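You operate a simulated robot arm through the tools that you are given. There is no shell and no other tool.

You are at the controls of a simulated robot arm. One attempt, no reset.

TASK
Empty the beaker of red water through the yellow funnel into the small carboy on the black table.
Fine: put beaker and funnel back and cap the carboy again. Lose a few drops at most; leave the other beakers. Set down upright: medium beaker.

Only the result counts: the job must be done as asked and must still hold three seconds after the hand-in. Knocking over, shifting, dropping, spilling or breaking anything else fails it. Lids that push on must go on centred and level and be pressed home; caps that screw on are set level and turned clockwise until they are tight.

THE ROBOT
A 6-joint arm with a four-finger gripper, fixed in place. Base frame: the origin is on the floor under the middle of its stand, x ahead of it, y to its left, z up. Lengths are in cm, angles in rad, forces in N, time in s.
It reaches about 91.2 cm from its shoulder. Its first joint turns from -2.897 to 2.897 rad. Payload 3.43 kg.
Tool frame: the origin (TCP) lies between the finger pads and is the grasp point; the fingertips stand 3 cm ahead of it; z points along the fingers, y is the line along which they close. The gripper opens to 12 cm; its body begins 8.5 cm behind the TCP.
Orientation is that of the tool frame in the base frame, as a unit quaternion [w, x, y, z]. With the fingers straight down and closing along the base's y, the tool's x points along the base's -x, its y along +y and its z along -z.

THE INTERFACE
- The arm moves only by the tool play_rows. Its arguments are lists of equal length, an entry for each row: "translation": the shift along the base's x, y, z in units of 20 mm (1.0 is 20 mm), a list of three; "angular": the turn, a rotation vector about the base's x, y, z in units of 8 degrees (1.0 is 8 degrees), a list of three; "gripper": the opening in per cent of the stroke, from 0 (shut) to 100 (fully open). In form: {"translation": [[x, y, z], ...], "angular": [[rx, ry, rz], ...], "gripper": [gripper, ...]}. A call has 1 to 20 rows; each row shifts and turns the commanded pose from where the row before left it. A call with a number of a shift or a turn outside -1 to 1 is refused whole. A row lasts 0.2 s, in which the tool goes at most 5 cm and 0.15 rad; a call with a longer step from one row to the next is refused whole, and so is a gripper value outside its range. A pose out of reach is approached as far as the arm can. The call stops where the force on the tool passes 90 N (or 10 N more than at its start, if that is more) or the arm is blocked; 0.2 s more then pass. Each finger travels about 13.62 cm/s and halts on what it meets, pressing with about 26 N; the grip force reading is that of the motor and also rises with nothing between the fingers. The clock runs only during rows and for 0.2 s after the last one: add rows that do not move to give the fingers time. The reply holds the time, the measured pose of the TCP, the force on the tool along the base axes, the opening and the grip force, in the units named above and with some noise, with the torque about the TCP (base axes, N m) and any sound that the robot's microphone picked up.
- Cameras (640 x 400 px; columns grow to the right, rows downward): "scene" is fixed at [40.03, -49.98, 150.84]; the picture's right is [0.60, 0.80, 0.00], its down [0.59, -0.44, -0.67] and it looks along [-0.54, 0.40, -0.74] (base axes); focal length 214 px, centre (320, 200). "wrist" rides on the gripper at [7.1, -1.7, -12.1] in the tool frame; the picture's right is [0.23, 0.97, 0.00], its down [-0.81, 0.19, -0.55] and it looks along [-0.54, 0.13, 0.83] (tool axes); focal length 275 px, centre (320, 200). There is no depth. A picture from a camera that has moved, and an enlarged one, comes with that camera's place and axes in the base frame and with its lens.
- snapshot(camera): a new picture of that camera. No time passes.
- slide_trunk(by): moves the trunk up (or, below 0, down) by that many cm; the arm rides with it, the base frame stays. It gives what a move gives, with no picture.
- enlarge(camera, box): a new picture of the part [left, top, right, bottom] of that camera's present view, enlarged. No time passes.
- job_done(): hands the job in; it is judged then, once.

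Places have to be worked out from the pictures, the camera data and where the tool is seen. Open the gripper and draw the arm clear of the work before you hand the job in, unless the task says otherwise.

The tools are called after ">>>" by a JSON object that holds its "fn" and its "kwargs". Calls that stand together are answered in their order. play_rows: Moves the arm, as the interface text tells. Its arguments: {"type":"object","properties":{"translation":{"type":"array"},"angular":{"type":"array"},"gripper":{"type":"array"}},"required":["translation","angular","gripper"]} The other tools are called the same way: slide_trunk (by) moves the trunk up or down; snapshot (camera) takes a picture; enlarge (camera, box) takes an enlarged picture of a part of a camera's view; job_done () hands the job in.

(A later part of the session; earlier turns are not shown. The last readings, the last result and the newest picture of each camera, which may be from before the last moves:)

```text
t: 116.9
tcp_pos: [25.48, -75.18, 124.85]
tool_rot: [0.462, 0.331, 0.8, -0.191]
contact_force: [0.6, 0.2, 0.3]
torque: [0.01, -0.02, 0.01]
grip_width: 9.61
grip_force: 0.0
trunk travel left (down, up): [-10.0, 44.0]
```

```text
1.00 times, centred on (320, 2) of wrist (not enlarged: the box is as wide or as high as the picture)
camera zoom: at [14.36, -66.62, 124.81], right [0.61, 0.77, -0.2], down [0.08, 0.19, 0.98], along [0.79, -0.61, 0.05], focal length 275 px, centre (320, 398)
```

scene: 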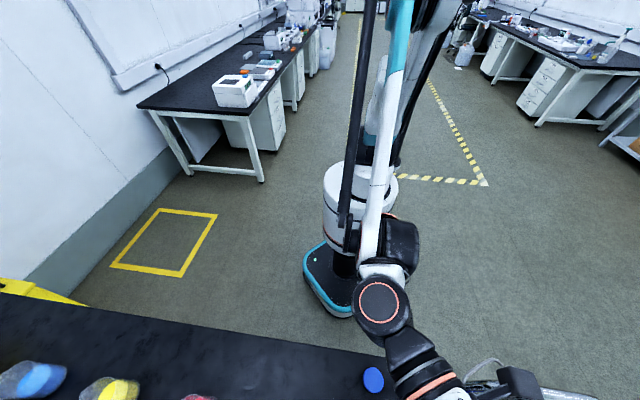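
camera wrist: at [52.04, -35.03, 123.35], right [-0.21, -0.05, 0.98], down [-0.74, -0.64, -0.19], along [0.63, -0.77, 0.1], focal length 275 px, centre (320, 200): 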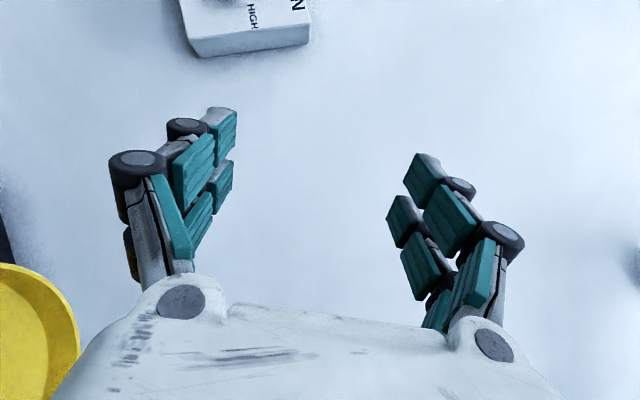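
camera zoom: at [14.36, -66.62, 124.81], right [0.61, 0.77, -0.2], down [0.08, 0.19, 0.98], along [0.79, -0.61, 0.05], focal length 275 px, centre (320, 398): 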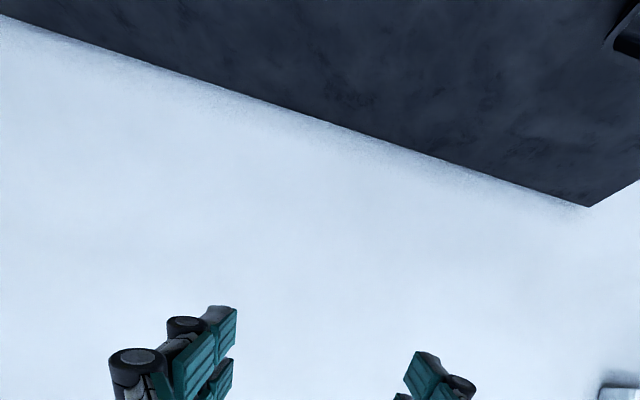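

>>> {"fn": "play_rows", "kwargs": {"translation": [[0, 0, -1], [0, 0, -1], [0, 0, -1], [0, 0, -1], [0, 0, -1], [0, 0, -1], [0, 0, -1], [0, 0, -1], [0, 0, -1], [0, 0, -1], [0, 0, -1], [0, 0, -1], [0, 0, 0]], "angular": [[0, 0, 0], [0, 0, 0], [0, 0, 0], [0, 0, 0], [0, 0, 0], [0, 0, 0], [0, 0, 0], [0, 0, 0], [0, 0, 0], [0, 0, 0], [0, 0, 0], [0, 0, 0], [0, 0, 0]], "gripper": [80, 80, 80, 80, 80, 80, 80, 80, 80, 80, 80, 80, 80]}}

>>> {"fn": "enlarge", "kwargs": {"camera": "wrist", "box": [0, 0, 640, 4]}}

>>> {"fn": "enlarge", "kwargs": {"camera": "scene", "box": [0, 396, 440, 400]}}

```text
t: 119.7
tcp_pos: [25.3, -75.24, 100.83]
tool_rot: [0.462, 0.332, 0.8, -0.191]
contact_force: [-0.4, -0.8, 0.6]
torque: [0.0, -0.01, 0.02]
grip_width: 9.58
grip_force: 0.0
trunk travel left (down, up): [-10.0, 44.0]
```

```text
1.00 times, centred on (320, 2) of wrist (not enlarged: the box is as wide or as high as the picture)
camera zoom: at [14.22, -66.6, 100.69], right [0.61, 0.77, -0.2], down [0.08, 0.19, 0.98], along [0.79, -0.61, 0.05], focal length 275 px, centre (320, 398)
```

zoom: 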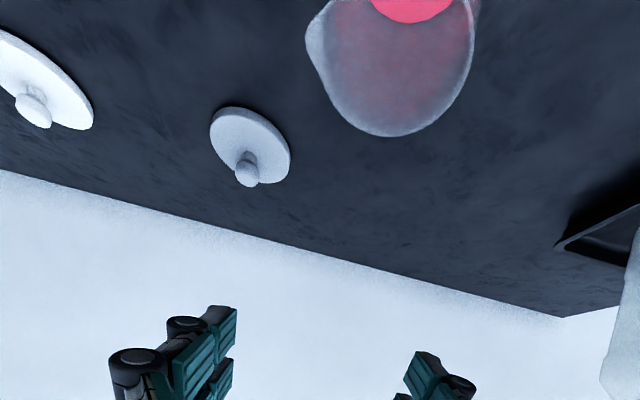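

```text
1.45 times, centred on (220, 398) of scene
camera zoom: at [40.03, -49.98, 150.84], right [0.6, 0.8, 0.0], down [0.59, -0.44, -0.67], along [-0.54, 0.4, -0.74], focal length 312 px, centre (466, -88)
```

zoom: 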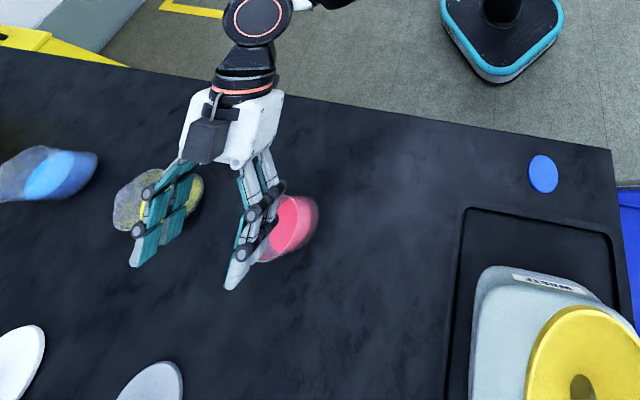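

The beaker is visible below; my estimate seems about 0.5 cm off along the bench direction. I lower further with a small correction and re-measure.

>>> {"fn": "play_rows", "kwargs": {"translation": [[0.15, 0.15, -0.9], [0, 0, -0.9], [0, 0, -0.9], [0, 0, 0]], "angular": [[0, 0, 0], [0, 0, 0], [0, 0, 0], [0, 0, 0]], "gripper": [80, 80, 80, 80]}}

>>> {"fn": "enlarge", "kwargs": {"camera": "wrist", "box": [0, 0, 640, 4]}}

>>> {"fn": "enlarge", "kwargs": {"camera": "scene", "box": [60, 396, 300, 400]}}

```text
t: 120.7
tcp_pos: [25.82, -74.78, 95.34]
tool_rot: [0.462, 0.331, 0.8, -0.191]
contact_force: [0.8, -0.3, -0.6]
torque: [-0.04, -0.01, 0.01]
grip_width: 9.6
grip_force: 0.1
trunk travel left (down, up): [-10.0, 44.0]
```

```text
1.00 times, centred on (320, 2) of wrist (not enlarged: the box is as wide or as high as the picture)
camera zoom: at [14.81, -66.16, 95.35], right [0.61, 0.77, -0.2], down [0.08, 0.19, 0.98], along [0.79, -0.61, 0.05], focal length 275 px, centre (320, 398)
```

zoom: 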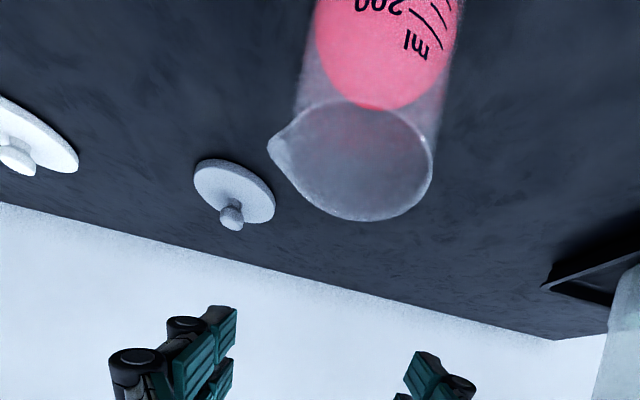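

```text
2.67 times, centred on (180, 398) of scene
camera zoom: at [40.03, -49.98, 150.84], right [0.6, 0.8, 0.0], down [0.59, -0.44, -0.67], along [-0.54, 0.4, -0.74], focal length 572 px, centre (693, -328)
```

zoom: 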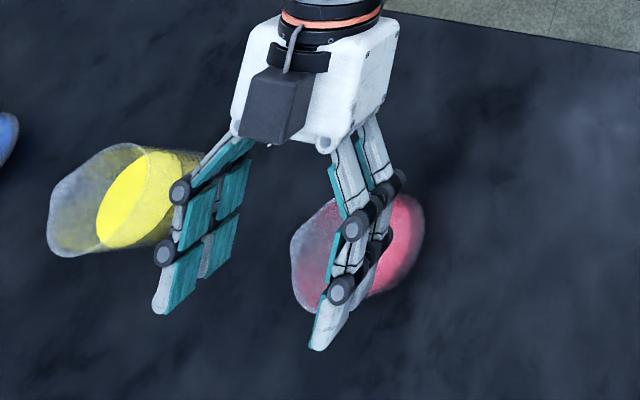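

The beaker's centre is ≈(25.56,-74.7); I'm within 4 mm. I correct and descend to z≈86, checking that the fingers straddle it.

>>> {"fn": "play_rows", "kwargs": {"translation": [[-0.14, 0.07, -0.5], [0, 0, -0.9], [0, 0, -0.9], [0, 0, -0.9], [0, 0, -0.9], [0, 0, -0.6], [0, 0, 0]], "angular": [[0, 0, 0], [0, 0, 0], [0, 0, 0], [0, 0, 0], [0, 0, 0], [0, 0, 0], [0, 0, 0]], "gripper": [80, 80, 80, 80, 80, 80, 80]}}

>>> {"fn": "snapshot", "kwargs": {"camera": "wrist"}}

>>> {"fn": "enlarge", "kwargs": {"camera": "scene", "box": [60, 396, 300, 400]}}

```text
t: 122.3
tcp_pos: [25.35, -74.7, 86.0]
tool_rot: [0.462, 0.331, 0.8, -0.191]
contact_force: [-0.8, 0.0, -0.6]
torque: [-0.01, -0.01, -0.05]
grip_width: 9.61
grip_force: 0.0
trunk travel left (down, up): [-10.0, 44.0]
```

```text
taken
camera wrist: at [14.25, -66.09, 85.92], right [0.61, 0.77, -0.2], down [0.08, 0.19, 0.98], along [0.79, -0.61, 0.05], focal length 275 px, centre (320, 200)
```

wrist: 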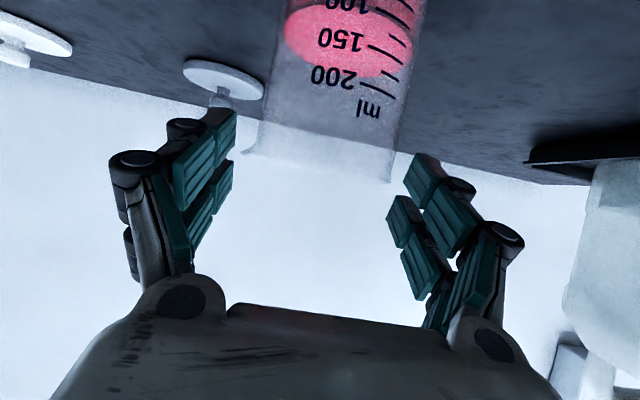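

```text
2.67 times, centred on (180, 398) of scene
camera zoom: at [40.03, -49.98, 150.84], right [0.6, 0.8, 0.0], down [0.59, -0.44, -0.67], along [-0.54, 0.4, -0.74], focal length 572 px, centre (693, -328)
```

zoom: 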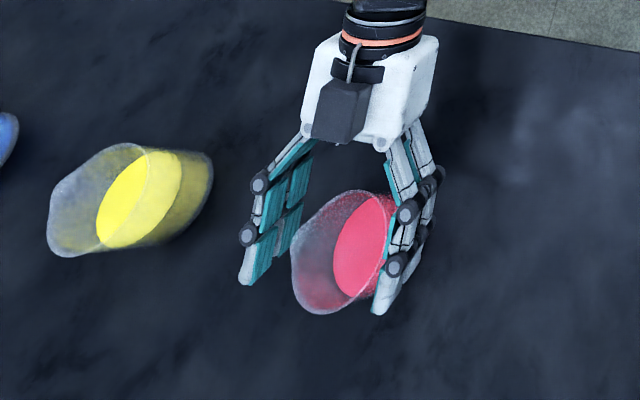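

The fingers straddle the beaker. I descend to z≈80.3 and close part-way, checking the view.

>>> {"fn": "play_rows", "kwargs": {"translation": [[0.035, 0.035, -0.7], [0, 0, -0.8], [0, 0, -0.8], [0, 0, -0.55], [0, 0, 0], [0, 0, 0]], "angular": [[0, 0, 0], [0, 0, 0], [0, 0, 0], [0, 0, 0], [0, 0, 0], [0, 0, 0]], "gripper": [80, 80, 80, 80, 72, 66]}}

>>> {"fn": "snapshot", "kwargs": {"camera": "wrist"}}

>>> {"fn": "enlarge", "kwargs": {"camera": "scene", "box": [60, 396, 300, 400]}}

```text
t: 123.7
tcp_pos: [25.31, -74.58, 80.31]
tool_rot: [0.462, 0.331, 0.8, -0.191]
contact_force: [0.0, -0.3, 0.1]
torque: [0.0, -0.01, -0.02]
grip_width: 7.95
grip_force: 0.1
trunk travel left (down, up): [-10.0, 44.0]
```

```text
taken
camera wrist: at [14.32, -65.91, 80.22], right [0.61, 0.77, -0.2], down [0.08, 0.19, 0.98], along [0.79, -0.61, 0.05], focal length 275 px, centre (320, 200)
```

wrist: 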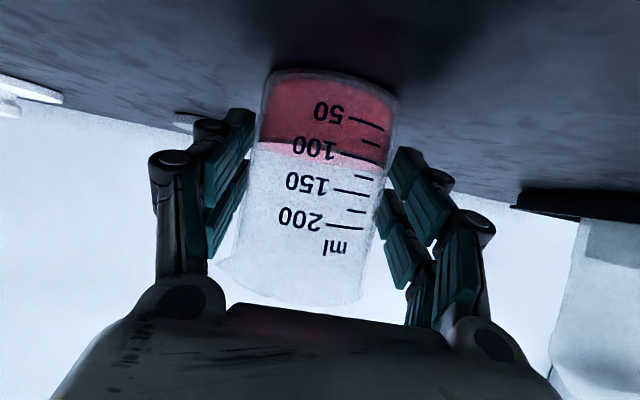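

```text
2.67 times, centred on (180, 398) of scene
camera zoom: at [40.03, -49.98, 150.84], right [0.6, 0.8, 0.0], down [0.59, -0.44, -0.67], along [-0.54, 0.4, -0.74], focal length 572 px, centre (693, -328)
```

zoom: 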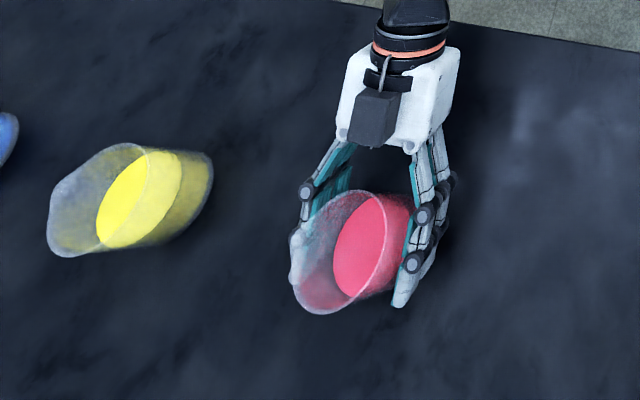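

The beaker (about 115 ml of red water) is centred between the fingers. I close gently to grip it.

>>> {"fn": "play_rows", "kwargs": {"translation": [[0, 0, 0], [0, 0, 0], [0, 0, 0], [0, 0, 0], [0, 0, 0], [0, 0, 0], [0, 0, 0]], "angular": [[0, 0, 0], [0, 0, 0], [0, 0, 0], [0, 0, 0], [0, 0, 0], [0, 0, 0], [0, 0, 0]], "gripper": [62, 60, 58, 56, 54, 51, 48]}}

>>> {"fn": "snapshot", "kwargs": {"camera": "wrist"}}

```text
t: 125.3
tcp_pos: [25.37, -74.61, 80.34]
tool_rot: [0.462, 0.331, 0.8, -0.191]
contact_force: [-0.3, 0.3, 2.1]
torque: [0.03, 0.0, 0.02]
grip_width: 6.92
grip_force: 25.7
trunk travel left (down, up): [-10.0, 44.0]
```

```text
taken
camera wrist: at [14.32, -65.91, 80.23], right [0.61, 0.77, -0.2], down [0.08, 0.19, 0.98], along [0.79, -0.61, 0.05], focal length 275 px, centre (320, 200)
```

wrist: 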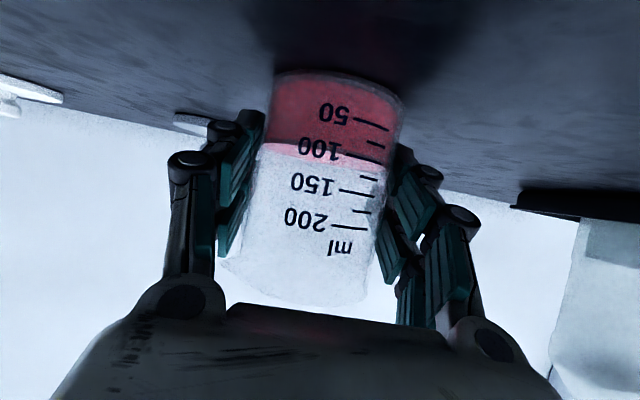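

Gripped at 6.92 cm with 26 N. I lift slowly by a few centimetres.

>>> {"fn": "play_rows", "kwargs": {"translation": [[0, 0, 0.1], [0, 0, 0.2], [0, 0, 0.3], [0, 0, 0.4], [0, 0, 0.5], [0, 0, 0.5], [0, 0, 0.3], [0, 0, 0.1], [0, 0, 0]], "angular": [[0, 0, 0], [0, 0, 0], [0, 0, 0], [0, 0, 0], [0, 0, 0], [0, 0, 0], [0, 0, 0], [0, 0, 0], [0, 0, 0]], "gripper": [46, 46, 46, 46, 46, 46, 46, 46, 46]}}

>>> {"fn": "snapshot", "kwargs": {"camera": "wrist"}}

>>> {"fn": "enlarge", "kwargs": {"camera": "scene", "box": [60, 396, 300, 400]}}

```text
t: 127.3
tcp_pos: [25.41, -74.7, 85.06]
tool_rot: [0.462, 0.331, 0.8, -0.191]
contact_force: [-0.3, -0.1, -2.4]
torque: [0.03, 0.02, -0.01]
grip_width: 6.91
grip_force: 25.6
trunk travel left (down, up): [-10.0, 44.0]
```

```text
taken
camera wrist: at [14.39, -65.99, 85.02], right [0.61, 0.77, -0.2], down [0.08, 0.19, 0.98], along [0.79, -0.61, 0.05], focal length 275 px, centre (320, 200)
```

wrist: 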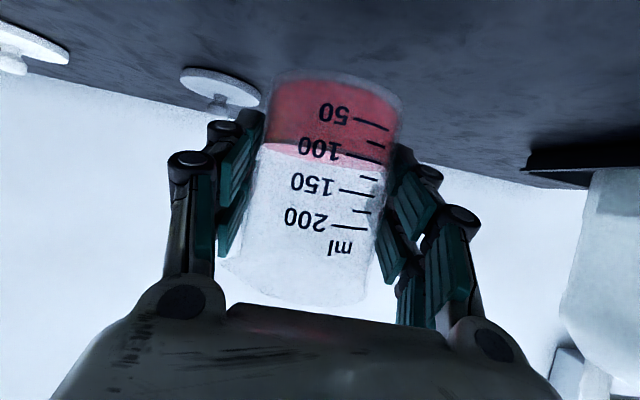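

```text
2.67 times, centred on (180, 398) of scene
camera zoom: at [40.03, -49.98, 150.84], right [0.6, 0.8, 0.0], down [0.59, -0.44, -0.67], along [-0.54, 0.4, -0.74], focal length 572 px, centre (693, -328)
```

zoom: 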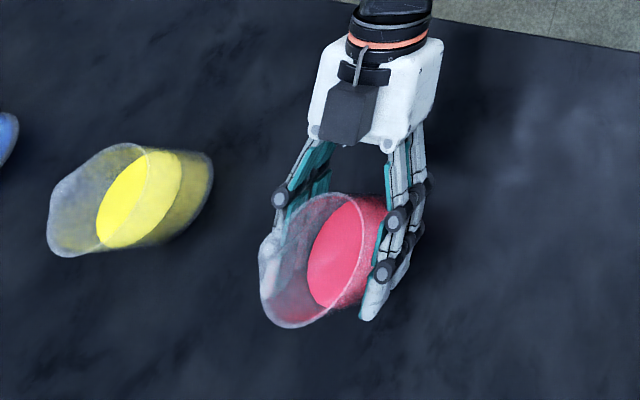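

The beaker is held firmly and upright. I raise it smoothly.

>>> {"fn": "play_rows", "kwargs": {"translation": [[0, 0, 0.2], [0, 0, 0.4], [0, 0, 0.6], [0, 0, 0.8], [0, 0, 0.8], [0, 0, 0.8], [0, 0, 0.8], [0, 0, 0.8], [0, 0, 0.8], [0, 0, 0.8], [0, 0, 0.8], [0, 0, 0.8], [0, 0, 0.8], [0, 0, 0.8], [0, 0, 0.8], [0, 0, 0.8], [0, 0, 0.8], [0, 0, 0.8], [0, 0, 0.8], [0, 0, 0.8]], "angular": [[0, 0, 0], [0, 0, 0], [0, 0, 0], [0, 0, 0], [0, 0, 0], [0, 0, 0], [0, 0, 0], [0, 0, 0], [0, 0, 0], [0, 0, 0], [0, 0, 0], [0, 0, 0], [0, 0, 0], [0, 0, 0], [0, 0, 0], [0, 0, 0], [0, 0, 0], [0, 0, 0], [0, 0, 0], [0, 0, 0]], "gripper": [46, 46, 46, 46, 46, 46, 46, 46, 46, 46, 46, 46, 46, 46, 46, 46, 46, 46, 46, 46]}}

>>> {"fn": "play_rows", "kwargs": {"translation": [[0, 0, 0.8], [0, 0, 0.8], [0, 0, 0.8], [0, 0, 0.8], [0, 0, 0.8], [0, 0, 0.6], [0, 0, 0.4], [0, 0, 0.2], [0, 0, 0]], "angular": [[0, 0, 0], [0, 0, 0], [0, 0, 0], [0, 0, 0], [0, 0, 0], [0, 0, 0], [0, 0, 0], [0, 0, 0], [0, 0, 0]], "gripper": [46, 46, 46, 46, 46, 46, 46, 46, 46]}}

>>> {"fn": "snapshot", "kwargs": {"camera": "wrist"}}

```text
t: 131.5
tcp_pos: [25.35, -74.57, 114.73]
tool_rot: [0.462, 0.331, 0.8, -0.191]
contact_force: [-0.4, 0.4, -2.4]
torque: [0.01, -0.02, -0.02]
grip_width: 6.91
grip_force: 26.1
trunk travel left (down, up): [-10.0, 44.0]
```

```text
t: 133.5
tcp_pos: [25.38, -74.56, 125.19]
tool_rot: [0.462, 0.332, 0.8, -0.191]
contact_force: [0.1, 0.0, -2.4]
torque: [0.02, 0.02, -0.01]
grip_width: 6.92
grip_force: 25.9
trunk travel left (down, up): [-10.0, 44.0]
```

```text
taken
camera wrist: at [14.4, -65.97, 125.1], right [0.61, 0.77, -0.2], down [0.08, 0.19, 0.98], along [0.79, -0.61, 0.05], focal length 275 px, centre (320, 200)
```

wrist: 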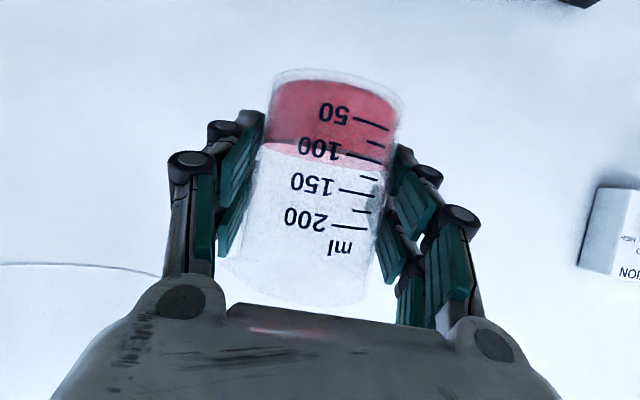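

The water is calm. I carry the beaker smoothly toward a start point beside and above the funnel.

>>> {"fn": "play_rows", "kwargs": {"translation": [[0.15, 0.124, 0], [0.3, 0.248, 0], [0.45, 0.372, 0], [0.6, 0.497, 0], [0.7, 0.579, 0], [0.7, 0.579, 0], [0.7, 0.579, 0], [0.7, 0.579, 0], [0.7, 0.579, 0], [0.7, 0.579, 0], [0.7, 0.579, 0], [0.7, 0.579, 0], [0.7, 0.579, 0], [0.7, 0.579, 0], [0.7, 0.579, 0], [0.7, 0.579, 0], [0.7, 0.579, 0], [0.7, 0.579, 0], [0.7, 0.579, 0], [0.7, 0.579, 0]], "angular": [[0, 0, 0], [0, 0, 0], [0, 0, 0], [0, 0, 0], [0, 0, 0], [0, 0, 0], [0, 0, 0], [0, 0, 0], [0, 0, 0], [0, 0, 0], [0, 0, 0], [0, 0, 0], [0, 0, 0], [0, 0, 0], [0, 0, 0], [0, 0, 0], [0, 0, 0], [0, 0, 0], [0, 0, 0], [0, 0, 0]], "gripper": [46, 46, 46, 46, 46, 46, 46, 46, 46, 46, 46, 46, 46, 46, 46, 46, 46, 46, 46, 46]}}

>>> {"fn": "play_rows", "kwargs": {"translation": [[0.7, 0.579, 0], [0.7, 0.579, 0], [0.7, 0.579, 0], [0.7, 0.579, 0], [0.7, 0.579, 0], [0.6, 0.497, 0], [0.5, 0.414, 0], [0.4, 0.331, 0], [0.25, 0.207, 0], [0.15, 0.124, 0], [0, 0, 0], [0, 0, 0]], "angular": [[0, 0, 0], [0, 0, 0], [0, 0, 0], [0, 0, 0], [0, 0, 0], [0, 0, 0], [0, 0, 0], [0, 0, 0], [0, 0, 0], [0, 0, 0], [0, 0, 0], [0, 0, 0]], "gripper": [46, 46, 46, 46, 46, 46, 46, 46, 46, 46, 46, 46]}}

>>> {"fn": "snapshot", "kwargs": {"camera": "wrist"}}

>>> {"fn": "enlarge", "kwargs": {"camera": "wrist", "box": [0, 0, 640, 4]}}

```text
t: 137.7
tcp_pos: [50.59, -53.61, 125.0]
tool_rot: [0.462, 0.331, 0.8, -0.192]
contact_force: [-0.6, -0.1, -1.6]
torque: [0.01, 0.01, 0.01]
grip_width: 6.93
grip_force: 25.6
trunk travel left (down, up): [-10.0, 44.0]
```

```text
t: 140.3
tcp_pos: [61.72, -44.83, 125.08]
tool_rot: [0.462, 0.331, 0.8, -0.191]
contact_force: [-0.8, 0.2, -1.7]
torque: [0.04, -0.01, 0.02]
grip_width: 6.91
grip_force: 26.2
trunk travel left (down, up): [-10.0, 44.0]
```

```text
taken
camera wrist: at [50.7, -36.03, 124.92], right [0.61, 0.77, -0.2], down [0.08, 0.19, 0.98], along [0.79, -0.61, 0.05], focal length 275 px, centre (320, 200)
```

wrist: 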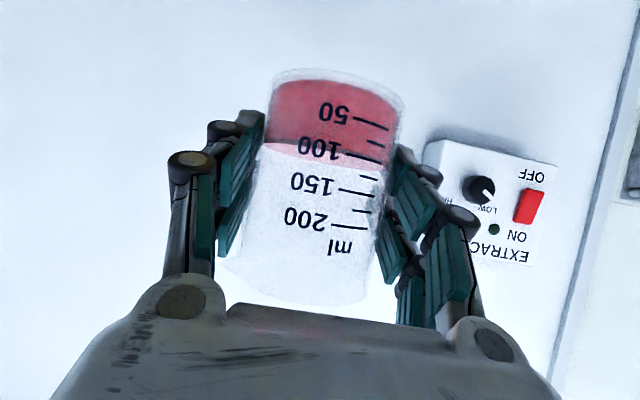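

```text
1.00 times, centred on (320, 2) of wrist (not enlarged: the box is as wide or as high as the picture)
camera zoom: at [50.7, -36.03, 124.92], right [0.61, 0.77, -0.2], down [0.08, 0.19, 0.98], along [0.79, -0.61, 0.05], focal length 275 px, centre (320, 398)
```

zoom: 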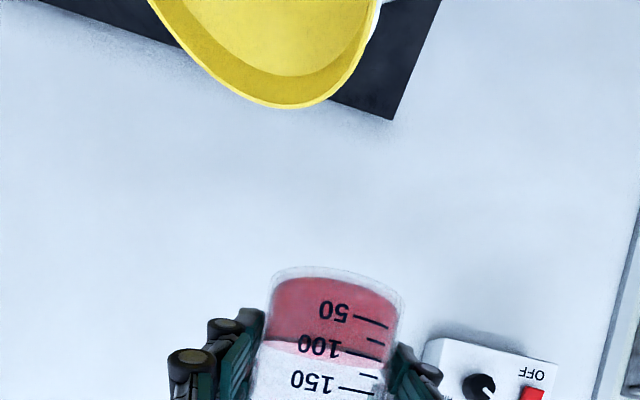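

Level is calm at about 115 ml. I start tilting toward the spout side (48°, no flow expected yet) while lowering to z≈116.

>>> {"fn": "play_rows", "kwargs": {"translation": [[0, 0, -0.2], [0, 0, -0.3], [0, 0, -0.4], [0, 0, -0.4], [0, 0, -0.4], [0, 0, -0.4], [0, 0, -0.4], [0, 0, -0.4], [0, 0, -0.4], [0, 0, -0.4], [0, 0, -0.4], [0, 0, -0.4], [0, 0, 0]], "angular": [[0.2, -0.2, 0], [0.3, -0.3, 0], [0.37, -0.37, 0], [0.37, -0.37, 0], [0.37, -0.37, 0], [0.37, -0.37, 0], [0.37, -0.37, 0], [0.37, -0.37, 0], [0.37, -0.37, 0], [0.37, -0.37, 0], [0.37, -0.37, 0], [0.37, -0.37, 0], [0, 0, 0]], "gripper": [46, 46, 46, 46, 46, 46, 46, 46, 46, 46, 46, 46, 46]}}

>>> {"fn": "snapshot", "kwargs": {"camera": "wrist"}}

>>> {"fn": "enlarge", "kwargs": {"camera": "wrist", "box": [0, 196, 4, 200]}}

```text
t: 143.1
tcp_pos: [61.61, -44.64, 116.08]
tool_rot: [0.557, 0.489, 0.656, 0.147]
contact_force: [0.4, -0.6, -1.8]
torque: [0.01, 0.02, 0.0]
grip_width: 6.92
grip_force: 26.2
trunk travel left (down, up): [-10.0, 44.0]
```

```text
taken
camera wrist: at [51.05, -35.52, 114.81], right [0.49, 0.65, 0.58], down [-0.47, -0.37, 0.8], along [0.74, -0.67, 0.13], focal length 275 px, centre (320, 200)
```

wrist: 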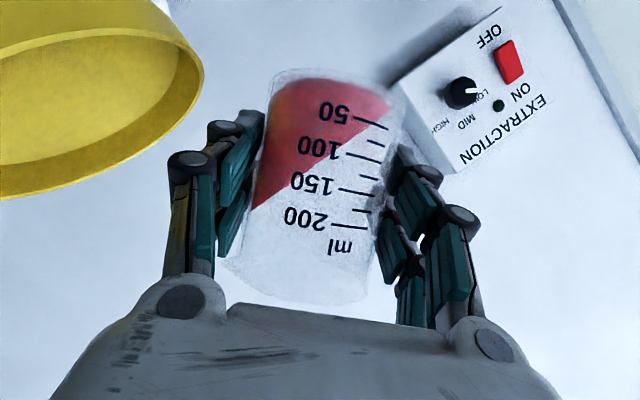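

```text
16.00 times, centred on (2, 198) of wrist
camera zoom: at [51.05, -35.52, 114.81], right [0.49, 0.65, 0.58], down [-0.47, -0.37, 0.8], along [0.74, -0.67, 0.13], focal length 4404 px, centre (5408, 232)
```

zoom: 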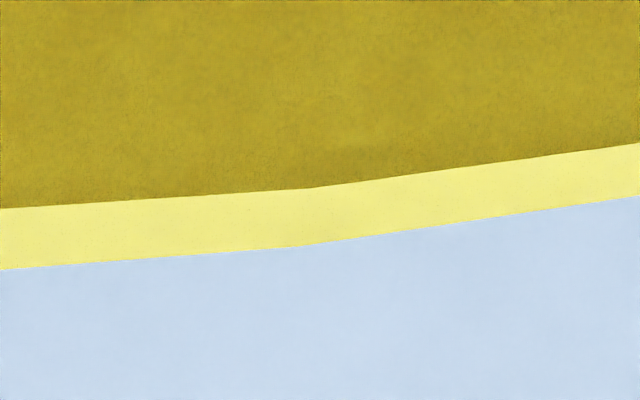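

The view shows the water still about 2 cm from the spout; flow should begin soon. I lower 2.5 cm first so the spout is ~5 cm above the funnel rim and check the position.

>>> {"fn": "play_rows", "kwargs": {"translation": [[0, 0, -0.2], [0, 0, -0.3], [0, 0, -0.35], [0, 0, -0.25], [0, 0, -0.15], [0, 0, 0]], "angular": [[0, 0, 0], [0, 0, 0], [0, 0, 0], [0, 0, 0], [0, 0, 0], [0, 0, 0]], "gripper": [46, 46, 46, 46, 46, 46]}}

>>> {"fn": "enlarge", "kwargs": {"camera": "wrist", "box": [0, 0, 4, 400]}}

>>> {"fn": "snapshot", "kwargs": {"camera": "wrist"}}

```text
t: 144.5
tcp_pos: [61.67, -44.71, 113.55]
tool_rot: [0.556, 0.489, 0.655, 0.147]
contact_force: [-0.4, -0.4, -2.8]
torque: [-0.01, 0.04, 0.0]
grip_width: 6.9
grip_force: 25.9
trunk travel left (down, up): [-10.0, 44.0]
```

```text
1.00 times, centred on (2, 200) of wrist (not enlarged: the box is as wide or as high as the picture)
camera zoom: at [51.08, -35.6, 112.38], right [0.49, 0.65, 0.58], down [-0.47, -0.37, 0.8], along [0.74, -0.67, 0.13], focal length 275 px, centre (638, 200)
```

zoom: 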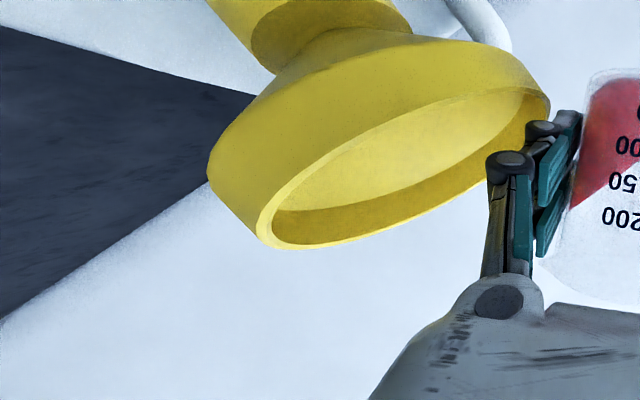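

```text
taken
camera wrist: at [51.08, -35.6, 112.38], right [0.49, 0.65, 0.58], down [-0.47, -0.37, 0.8], along [0.74, -0.67, 0.13], focal length 275 px, centre (320, 200)
```

wrist: 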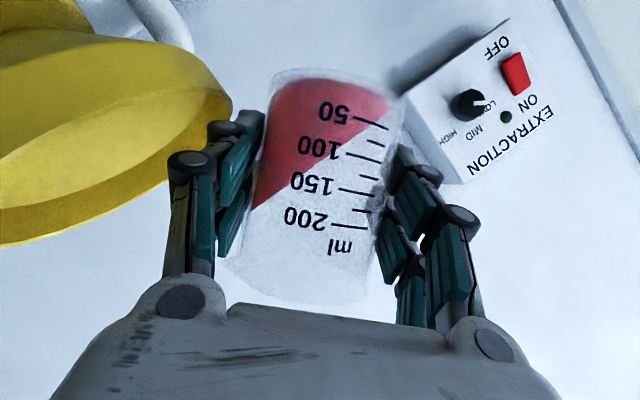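

Geometry checks out: the spout tip projects right above the funnel's centre. I begin the pour with a slow 12° tilt.

>>> {"fn": "play_rows", "kwargs": {"translation": [[-0.008, -0.008, 0.006], [-0.008, -0.008, 0.006], [-0.008, -0.008, 0.006], [-0.008, -0.008, 0.006], [-0.008, -0.008, 0.006], [-0.008, -0.008, 0.006], [-0.008, -0.008, 0.006], [-0.008, -0.008, 0.006], [-0.008, -0.008, 0.006], [-0.008, -0.008, 0.006], [-0.008, -0.008, 0.006], [-0.008, -0.008, 0.006]], "angular": [[0.088, -0.088, 0], [0.088, -0.088, 0], [0.088, -0.088, 0], [0.088, -0.088, 0], [0.088, -0.088, 0], [0.088, -0.088, 0], [0.088, -0.088, 0], [0.088, -0.088, 0], [0.088, -0.088, 0], [0.088, -0.088, 0], [0.088, -0.088, 0], [0.088, -0.088, 0]], "gripper": [46, 46, 46, 46, 46, 46, 46, 46, 46, 46, 46, 46]}}

>>> {"fn": "enlarge", "kwargs": {"camera": "wrist", "box": [0, 0, 4, 400]}}

>>> {"fn": "snapshot", "kwargs": {"camera": "wrist"}}

```text
t: 147.1
tcp_pos: [61.42, -44.99, 113.81]
tool_rot: [0.565, 0.517, 0.6, 0.231]
contact_force: [0.2, -0.3, -1.2]
torque: [0.0, 0.02, 0.0]
grip_width: 6.91
grip_force: 26.0
trunk travel left (down, up): [-10.0, 44.0]
```

```text
1.00 times, centred on (2, 200) of wrist (not enlarged: the box is as wide or as high as the picture)
camera zoom: at [51.06, -35.66, 112.24], right [0.39, 0.55, 0.74], down [-0.58, -0.48, 0.66], along [0.72, -0.68, 0.13], focal length 275 px, centre (638, 200)
```

zoom: 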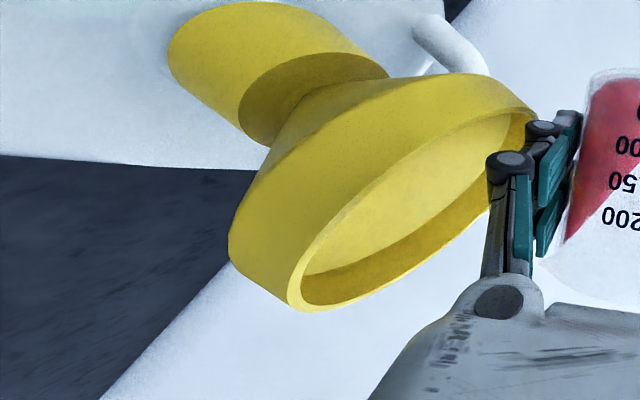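

```text
taken
camera wrist: at [51.06, -35.66, 112.24], right [0.39, 0.55, 0.74], down [-0.58, -0.48, 0.66], along [0.72, -0.68, 0.13], focal length 275 px, centre (320, 200)
```

wrist: 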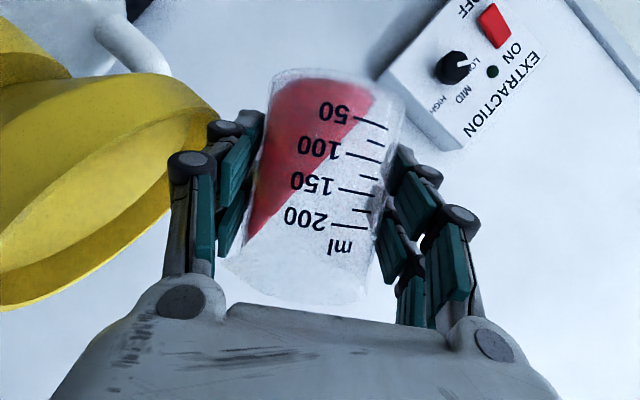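

No flow yet at 60°; the surface is about 1 cm short of the lip. I continue the slow tilt by another 8° while keeping the spout tip in place.

>>> {"fn": "play_rows", "kwargs": {"translation": [[-0.008, -0.008, 0.055], [-0.008, -0.008, 0.055], [-0.008, -0.008, 0.055], [-0.008, -0.008, 0.055], [-0.008, -0.008, 0.055], [-0.008, -0.008, 0.055], [-0.008, -0.008, 0.055], [-0.008, -0.008, 0.055]], "angular": [[0.088, -0.088, 0], [0.088, -0.088, 0], [0.088, -0.088, 0], [0.088, -0.088, 0], [0.088, -0.088, 0], [0.088, -0.088, 0], [0.088, -0.088, 0], [0.088, -0.088, 0]], "gripper": [46, 46, 46, 46, 46, 46, 46, 46]}}

>>> {"fn": "enlarge", "kwargs": {"camera": "wrist", "box": [0, 0, 4, 400]}}

>>> {"fn": "snapshot", "kwargs": {"camera": "wrist"}}

```text
t: 148.9
tcp_pos: [61.17, -45.05, 114.62]
tool_rot: [0.568, 0.532, 0.56, 0.285]
contact_force: [-0.5, -0.1, -2.1]
torque: [-0.02, 0.02, 0.01]
grip_width: 6.9
grip_force: 26.2
trunk travel left (down, up): [-10.0, 44.0]
```

```text
1.00 times, centred on (2, 200) of wrist (not enlarged: the box is as wide or as high as the picture)
camera zoom: at [51.08, -35.61, 113.1], right [0.31, 0.48, 0.82], down [-0.64, -0.53, 0.55], along [0.7, -0.7, 0.14], focal length 275 px, centre (638, 200)
```

zoom: 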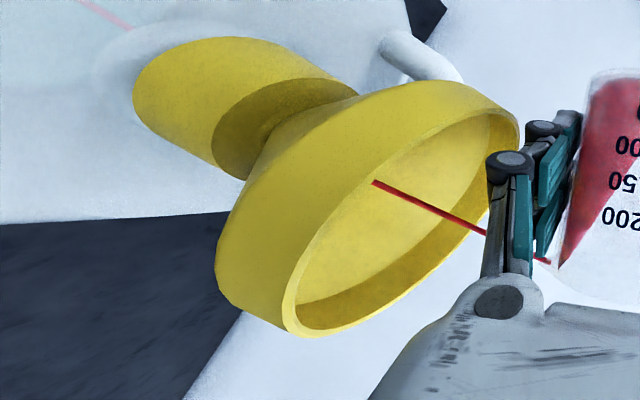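

```text
taken
camera wrist: at [51.08, -35.61, 113.1], right [0.31, 0.48, 0.82], down [-0.64, -0.53, 0.55], along [0.7, -0.7, 0.14], focal length 275 px, centre (320, 200)
```

wrist: 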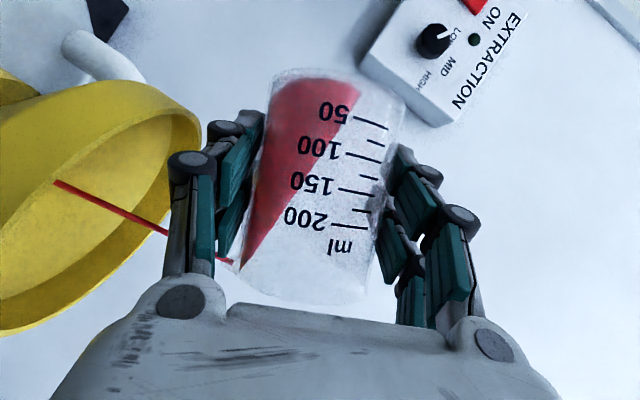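

The pour has started: a thin red stream falls from the spout through the funnel's centre and into the carboy. I continue tilting slowly.

>>> {"fn": "play_rows", "kwargs": {"translation": [[-0.013, -0.013, 0.045], [-0.013, -0.013, 0.045], [-0.013, -0.013, 0.045], [-0.013, -0.013, 0.045], [-0.013, -0.013, 0.045], [-0.013, -0.013, 0.045], [-0.013, -0.013, 0.045], [-0.013, -0.013, 0.045], [-0.013, -0.013, 0.045], [-0.013, -0.013, 0.045], [-0.013, -0.013, 0.045], [-0.013, -0.013, 0.045]], "angular": [[0.074, -0.074, 0], [0.074, -0.074, 0], [0.074, -0.074, 0], [0.074, -0.074, 0], [0.074, -0.074, 0], [0.074, -0.074, 0], [0.074, -0.074, 0], [0.074, -0.074, 0], [0.074, -0.074, 0], [0.074, -0.074, 0], [0.074, -0.074, 0], [0.074, -0.074, 0]], "gripper": [46, 46, 46, 46, 46, 46, 46, 46, 46, 46, 46, 46]}}

>>> {"fn": "enlarge", "kwargs": {"camera": "wrist", "box": [0, 0, 4, 400]}}

>>> {"fn": "snapshot", "kwargs": {"camera": "wrist"}}

```text
t: 151.5
tcp_pos: [60.88, -45.43, 115.6]
tool_rot: [0.568, 0.548, 0.505, 0.351]
contact_force: [-0.1, 0.2, -1.8]
torque: [0.0, 0.02, -0.02]
grip_width: 6.93
grip_force: 25.7
trunk travel left (down, up): [-10.0, 44.0]
```

```text
1.00 times, centred on (2, 200) of wrist (not enlarged: the box is as wide or as high as the picture)
camera zoom: at [50.92, -35.91, 113.97], right [0.21, 0.37, 0.91], down [-0.7, -0.59, 0.4], along [0.69, -0.71, 0.13], focal length 275 px, centre (638, 200)
```

zoom: 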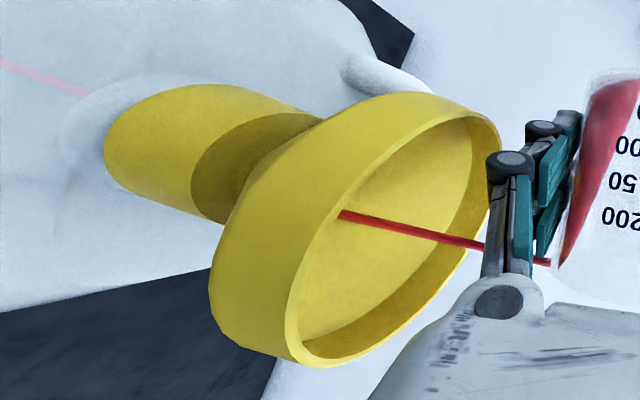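

```text
taken
camera wrist: at [50.92, -35.91, 113.97], right [0.21, 0.37, 0.91], down [-0.7, -0.59, 0.4], along [0.69, -0.71, 0.13], focal length 275 px, centre (320, 200)
```

wrist: 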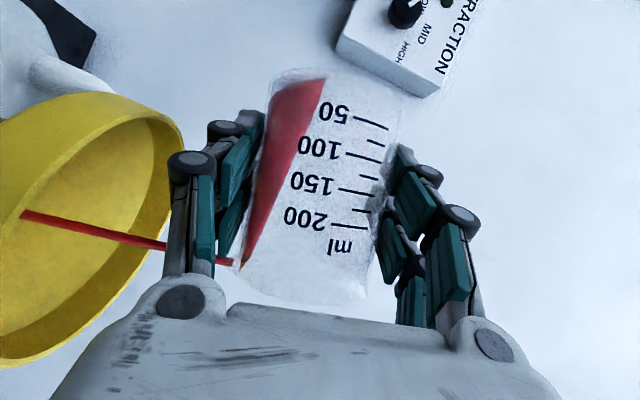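

The pour runs cleanly into the funnel's centre. I continue to about 88°.

>>> {"fn": "play_rows", "kwargs": {"translation": [[-0.018, -0.018, 0.042], [-0.018, -0.018, 0.042], [-0.018, -0.018, 0.042], [-0.018, -0.018, 0.042], [-0.018, -0.018, 0.042], [-0.018, -0.018, 0.042], [-0.018, -0.018, 0.042], [-0.018, -0.018, 0.042], [-0.018, -0.018, 0.042], [-0.018, -0.018, 0.042], [-0.018, -0.018, 0.042], [-0.018, -0.018, 0.042]], "angular": [[0.074, -0.074, 0], [0.074, -0.074, 0], [0.074, -0.074, 0], [0.074, -0.074, 0], [0.074, -0.074, 0], [0.074, -0.074, 0], [0.074, -0.074, 0], [0.074, -0.074, 0], [0.074, -0.074, 0], [0.074, -0.074, 0], [0.074, -0.074, 0], [0.074, -0.074, 0]], "gripper": [46, 46, 46, 46, 46, 46, 46, 46, 46, 46, 46, 46]}}

>>> {"fn": "enlarge", "kwargs": {"camera": "wrist", "box": [0, 0, 4, 400]}}

>>> {"fn": "snapshot", "kwargs": {"camera": "wrist"}}

```text
t: 154.1
tcp_pos: [60.32, -46.0, 116.65]
tool_rot: [0.563, 0.558, 0.447, 0.414]
contact_force: [-0.1, 0.1, -1.9]
torque: [-0.04, 0.02, 0.01]
grip_width: 6.91
grip_force: 26.1
trunk travel left (down, up): [-10.0, 44.0]
```

```text
1.00 times, centred on (2, 200) of wrist (not enlarged: the box is as wide or as high as the picture)
camera zoom: at [50.59, -36.04, 115.02], right [0.09, 0.25, 0.96], down [-0.74, -0.63, 0.24], along [0.67, -0.73, 0.13], focal length 275 px, centre (638, 200)
```

zoom: 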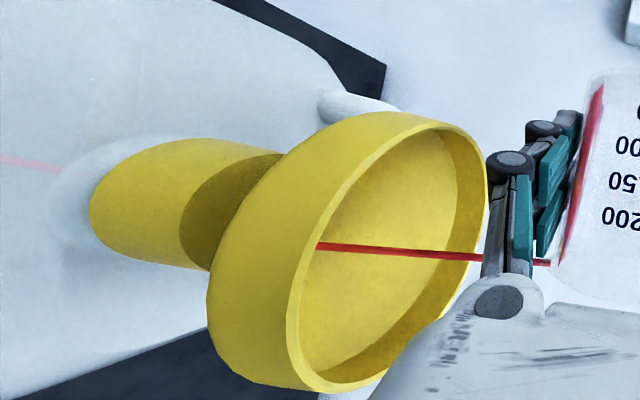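

```text
taken
camera wrist: at [50.59, -36.04, 115.02], right [0.09, 0.25, 0.96], down [-0.74, -0.63, 0.24], along [0.67, -0.73, 0.13], focal length 275 px, centre (320, 200)
```

wrist: 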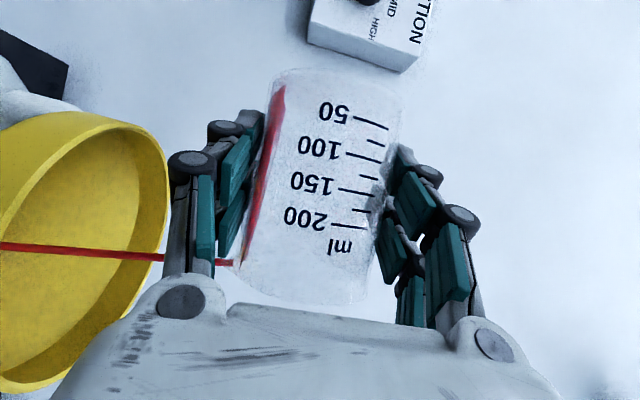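

Nearly empty. I go on to about 98°.

>>> {"fn": "play_rows", "kwargs": {"translation": [[-0.02, -0.02, 0.032], [-0.02, -0.02, 0.032], [-0.02, -0.02, 0.032], [-0.02, -0.02, 0.032], [-0.02, -0.02, 0.032], [-0.02, -0.02, 0.032], [-0.02, -0.02, 0.032], [-0.02, -0.02, 0.032], [-0.02, -0.02, 0.032], [-0.02, -0.02, 0.032], [-0.02, -0.02, 0.032], [-0.02, -0.02, 0.032]], "angular": [[0.074, -0.074, 0], [0.074, -0.074, 0], [0.074, -0.074, 0], [0.074, -0.074, 0], [0.074, -0.074, 0], [0.074, -0.074, 0], [0.074, -0.074, 0], [0.074, -0.074, 0], [0.074, -0.074, 0], [0.074, -0.074, 0], [0.074, -0.074, 0], [0.074, -0.074, 0]], "gripper": [46, 46, 46, 46, 46, 46, 46, 46, 46, 46, 46, 46]}}

>>> {"fn": "enlarge", "kwargs": {"camera": "wrist", "box": [0, 0, 4, 400]}}

>>> {"fn": "snapshot", "kwargs": {"camera": "wrist"}}

```text
t: 156.7
tcp_pos: [59.83, -46.4, 117.33]
tool_rot: [0.553, 0.567, 0.384, 0.474]
contact_force: [-0.2, 0.2, -1.3]
torque: [0.01, -0.02, -0.02]
grip_width: 6.9
grip_force: 25.4
trunk travel left (down, up): [-10.0, 44.0]
```

```text
1.00 times, centred on (2, 200) of wrist (not enlarged: the box is as wide or as high as the picture)
camera zoom: at [50.3, -36.26, 115.85], right [-0.03, 0.13, 0.99], down [-0.76, -0.65, 0.06], along [0.65, -0.75, 0.12], focal length 275 px, centre (638, 200)
```

zoom: 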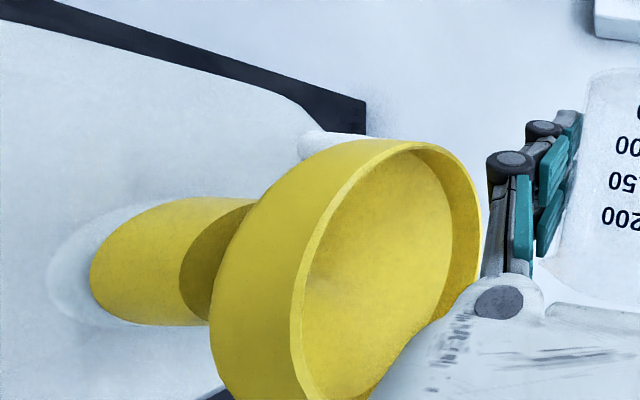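

```text
taken
camera wrist: at [50.3, -36.26, 115.85], right [-0.03, 0.13, 0.99], down [-0.76, -0.65, 0.06], along [0.65, -0.75, 0.12], focal length 275 px, centre (320, 200)
```

wrist: 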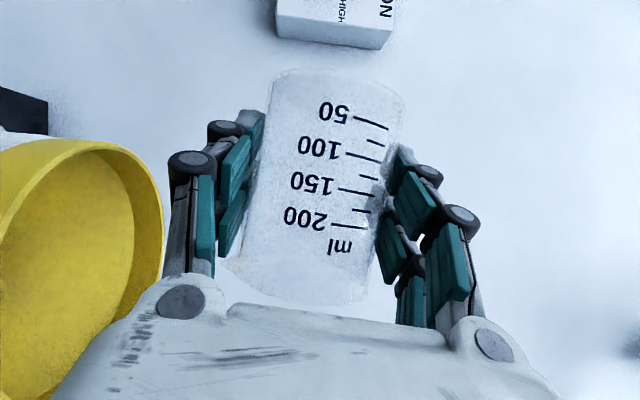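

The beaker looks empty. I tilt another 10° and wait a moment to drain the last drops.

>>> {"fn": "play_rows", "kwargs": {"translation": [[-0.04, -0.04, 0.038], [-0.04, -0.04, 0.038], [-0.04, -0.04, 0.038], [-0.04, -0.04, 0.038], [-0.04, -0.04, 0.038], [-0.04, -0.04, 0.038], [-0.04, -0.04, 0.038], [-0.04, -0.04, 0.038], [0, 0, 0], [0, 0, 0], [0, 0, 0], [0, 0, 0], [0, 0, 0], [0, 0, 0], [0, 0, 0]], "angular": [[0.11, -0.11, 0], [0.11, -0.11, 0], [0.11, -0.11, 0], [0.11, -0.11, 0], [0.11, -0.11, 0], [0.11, -0.11, 0], [0.11, -0.11, 0], [0.11, -0.11, 0], [0, 0, 0], [0, 0, 0], [0, 0, 0], [0, 0, 0], [0, 0, 0], [0, 0, 0], [0, 0, 0]], "gripper": [46, 46, 46, 46, 46, 46, 46, 46, 46, 46, 46, 46, 46, 46, 46]}}

>>> {"fn": "enlarge", "kwargs": {"camera": "wrist", "box": [180, 60, 460, 320]}}

```text
t: 159.9
tcp_pos: [59.24, -47.06, 118.01]
tool_rot: [0.541, 0.568, 0.32, 0.531]
contact_force: [-0.3, -0.1, -2.2]
torque: [0.02, 0.02, -0.01]
grip_width: 6.9
grip_force: 25.9
trunk travel left (down, up): [-10.0, 44.0]
```

```text
1.54 times, centred on (320, 190) of wrist
camera zoom: at [49.9, -36.81, 116.51], right [-0.15, 0.01, 0.99], down [-0.75, -0.65, -0.11], along [0.64, -0.76, 0.11], focal length 424 px, centre (320, 215)
```

zoom: 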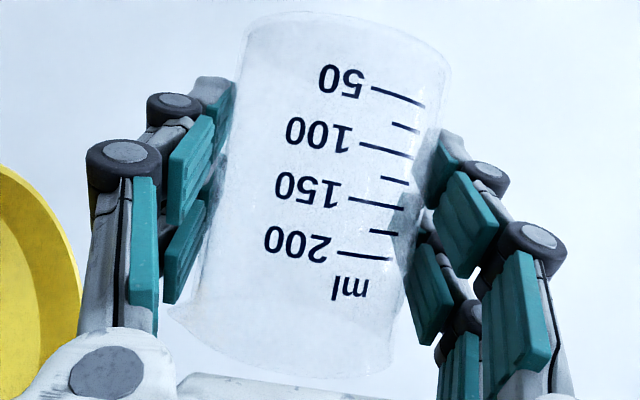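

Empty. I raise a little and roll the beaker back upright.

>>> {"fn": "play_rows", "kwargs": {"translation": [[0, 0, 0.6], [0, 0, 0.9], [0, 0, 0.9], [0.08, 0.08, 0.1], [0.08, 0.08, 0.1], [0.08, 0.08, 0.1], [0.08, 0.08, 0.1], [0.08, 0.08, 0.1], [0.08, 0.08, 0.1], [0.08, 0.08, 0.1], [0.08, 0.08, 0.1], [0.08, 0.08, 0.1], [0.08, 0.08, 0.1], [0.08, 0.08, 0.1], [0.08, 0.08, 0.1], [0.08, 0.08, 0.1], [0.08, 0.08, 0.1], [0, 0, 0]], "angular": [[0, 0, 0], [0, 0, 0], [0, 0, 0], [-0.679, 0.679, 0], [-0.679, 0.679, 0], [-0.679, 0.679, 0], [-0.679, 0.679, 0], [-0.679, 0.679, 0], [-0.679, 0.679, 0], [-0.679, 0.679, 0], [-0.679, 0.679, 0], [-0.679, 0.679, 0], [-0.679, 0.679, 0], [-0.679, 0.679, 0], [-0.679, 0.679, 0], [-0.679, 0.679, 0], [-0.677, 0.677, 0], [0, 0, 0]], "gripper": [46, 46, 46, 46, 46, 46, 46, 46, 46, 46, 46, 46, 46, 46, 46, 46, 46, 46]}}

>>> {"fn": "snapshot", "kwargs": {"camera": "wrist"}}

>>> {"fn": "enlarge", "kwargs": {"camera": "wrist", "box": [0, 0, 640, 4]}}

```text
t: 163.7
tcp_pos: [61.64, -44.96, 125.59]
tool_rot: [0.461, 0.331, 0.801, -0.193]
contact_force: [0.2, 0.0, -0.7]
torque: [0.03, 0.0, 0.01]
grip_width: 6.89
grip_force: 26.3
trunk travel left (down, up): [-10.0, 44.0]
```

```text
taken
camera wrist: at [50.55, -36.21, 125.5], right [0.61, 0.77, -0.2], down [0.09, 0.19, 0.98], along [0.79, -0.61, 0.05], focal length 275 px, centre (320, 200)
```

wrist: 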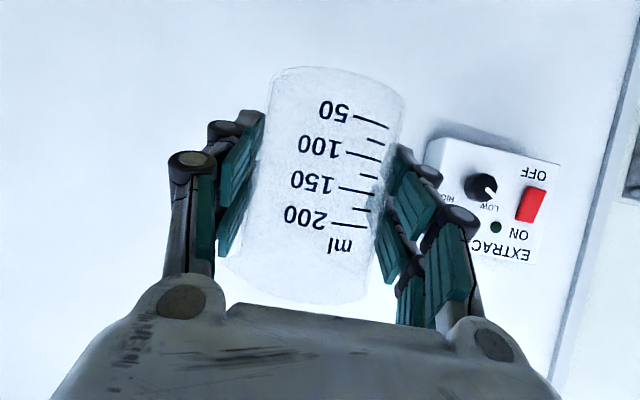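

```text
1.00 times, centred on (320, 2) of wrist (not enlarged: the box is as wide or as high as the picture)
camera zoom: at [50.55, -36.21, 125.5], right [0.61, 0.77, -0.2], down [0.09, 0.19, 0.98], along [0.79, -0.61, 0.05], focal length 275 px, centre (320, 398)
```

zoom: 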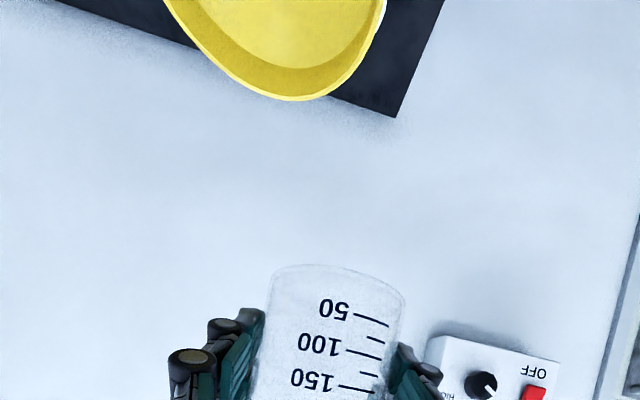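

Upright and empty. I carry the beaker back above its original spot.

>>> {"fn": "play_rows", "kwargs": {"translation": [[-0.5, -0.41, 0], [-0.8, -0.656, 0], [-0.98, -0.803, 0], [-0.98, -0.803, 0], [-0.98, -0.803, 0], [-0.98, -0.803, 0], [-0.98, -0.803, 0], [-0.98, -0.803, 0], [-0.98, -0.803, 0], [-0.98, -0.803, 0], [-0.98, -0.803, 0], [-0.98, -0.803, 0], [-0.98, -0.803, 0], [-0.98, -0.803, 0], [-0.98, -0.803, 0], [-0.98, -0.803, 0], [-0.98, -0.803, 0], [-0.98, -0.803, 0], [-0.75, -0.615, 0], [-0.385, -0.316, 0]], "angular": [[0, 0, 0], [0, 0, 0], [0, 0, 0], [0, 0, 0], [0, 0, 0], [0, 0, 0], [0, 0, 0], [0, 0, 0], [0, 0, 0], [0, 0, 0], [0, 0, 0], [0, 0, 0], [0, 0, 0], [0, 0, 0], [0, 0, 0], [0, 0, 0], [0, 0, 0], [0, 0, 0], [0, 0, 0], [0, 0, 0]], "gripper": [46, 46, 46, 46, 46, 46, 46, 46, 46, 46, 46, 46, 46, 46, 46, 46, 46, 46, 46, 46]}}

>>> {"fn": "play_rows", "kwargs": {"translation": [[0, 0, -0.5], [0, 0, -0.9], [0, 0, -1], [0, 0, -1], [0, 0, -1], [0, 0, -1], [0, 0, -1], [0, 0, -1], [0, 0, -1], [0, 0, -1], [0, 0, -1], [0, 0, -1], [0, 0, -1], [0, 0, -1], [0, 0, -1], [0, 0, -1], [0, 0, -1], [0, 0, -1], [0, 0, -0.6], [0, 0, 0]], "angular": [[0, 0, 0], [0, 0, 0], [0, 0, 0], [0, 0, 0], [0, 0, 0], [0, 0, 0], [0, 0, 0], [0, 0, 0], [0, 0, 0], [0, 0, 0], [0, 0, 0], [0, 0, 0], [0, 0, 0], [0, 0, 0], [0, 0, 0], [0, 0, 0], [0, 0, 0], [0, 0, 0], [0, 0, 0], [0, 0, 0]], "gripper": [46, 46, 46, 46, 46, 46, 46, 46, 46, 46, 46, 46, 46, 46, 46, 46, 46, 46, 46, 46]}}

>>> {"fn": "snapshot", "kwargs": {"camera": "wrist"}}

>>> {"fn": "enlarge", "kwargs": {"camera": "scene", "box": [60, 396, 300, 400]}}

```text
t: 167.9
tcp_pos: [25.31, -74.46, 125.52]
tool_rot: [0.461, 0.331, 0.801, -0.192]
contact_force: [1.0, 0.0, -0.7]
torque: [0.0, -0.01, -0.01]
grip_width: 6.93
grip_force: 26.1
trunk travel left (down, up): [-10.0, 44.0]
```

```text
t: 172.1
tcp_pos: [25.3, -74.25, 89.58]
tool_rot: [0.46, 0.331, 0.801, -0.192]
contact_force: [0.4, -0.9, -1.3]
torque: [0.02, -0.02, -0.01]
grip_width: 6.88
grip_force: 26.4
trunk travel left (down, up): [-10.0, 44.0]
```

```text
taken
camera wrist: at [14.27, -65.66, 89.54], right [0.61, 0.77, -0.2], down [0.09, 0.19, 0.98], along [0.79, -0.61, 0.05], focal length 275 px, centre (320, 200)
```

wrist: 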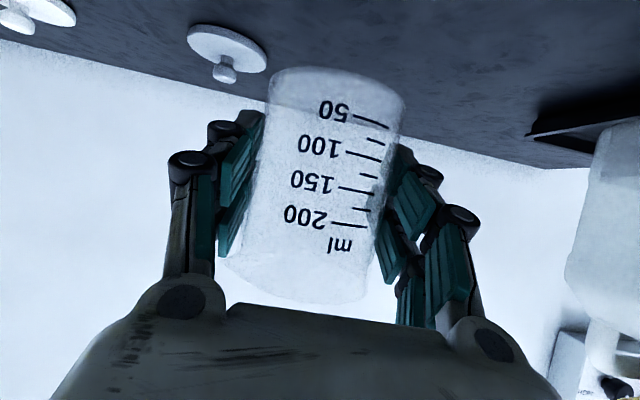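

```text
2.67 times, centred on (180, 398) of scene
camera zoom: at [40.03, -49.98, 150.84], right [0.6, 0.8, 0.0], down [0.59, -0.44, -0.67], along [-0.54, 0.4, -0.74], focal length 572 px, centre (693, -328)
```

zoom: 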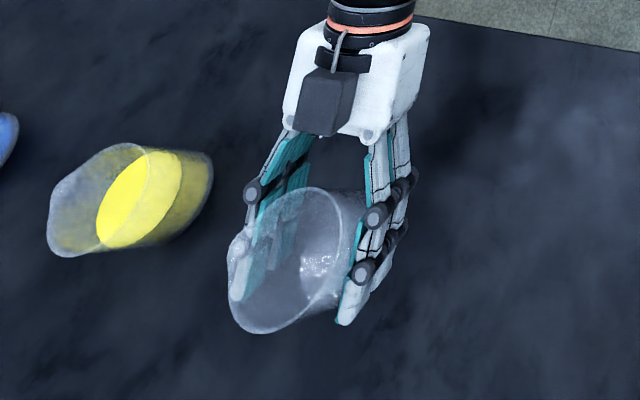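

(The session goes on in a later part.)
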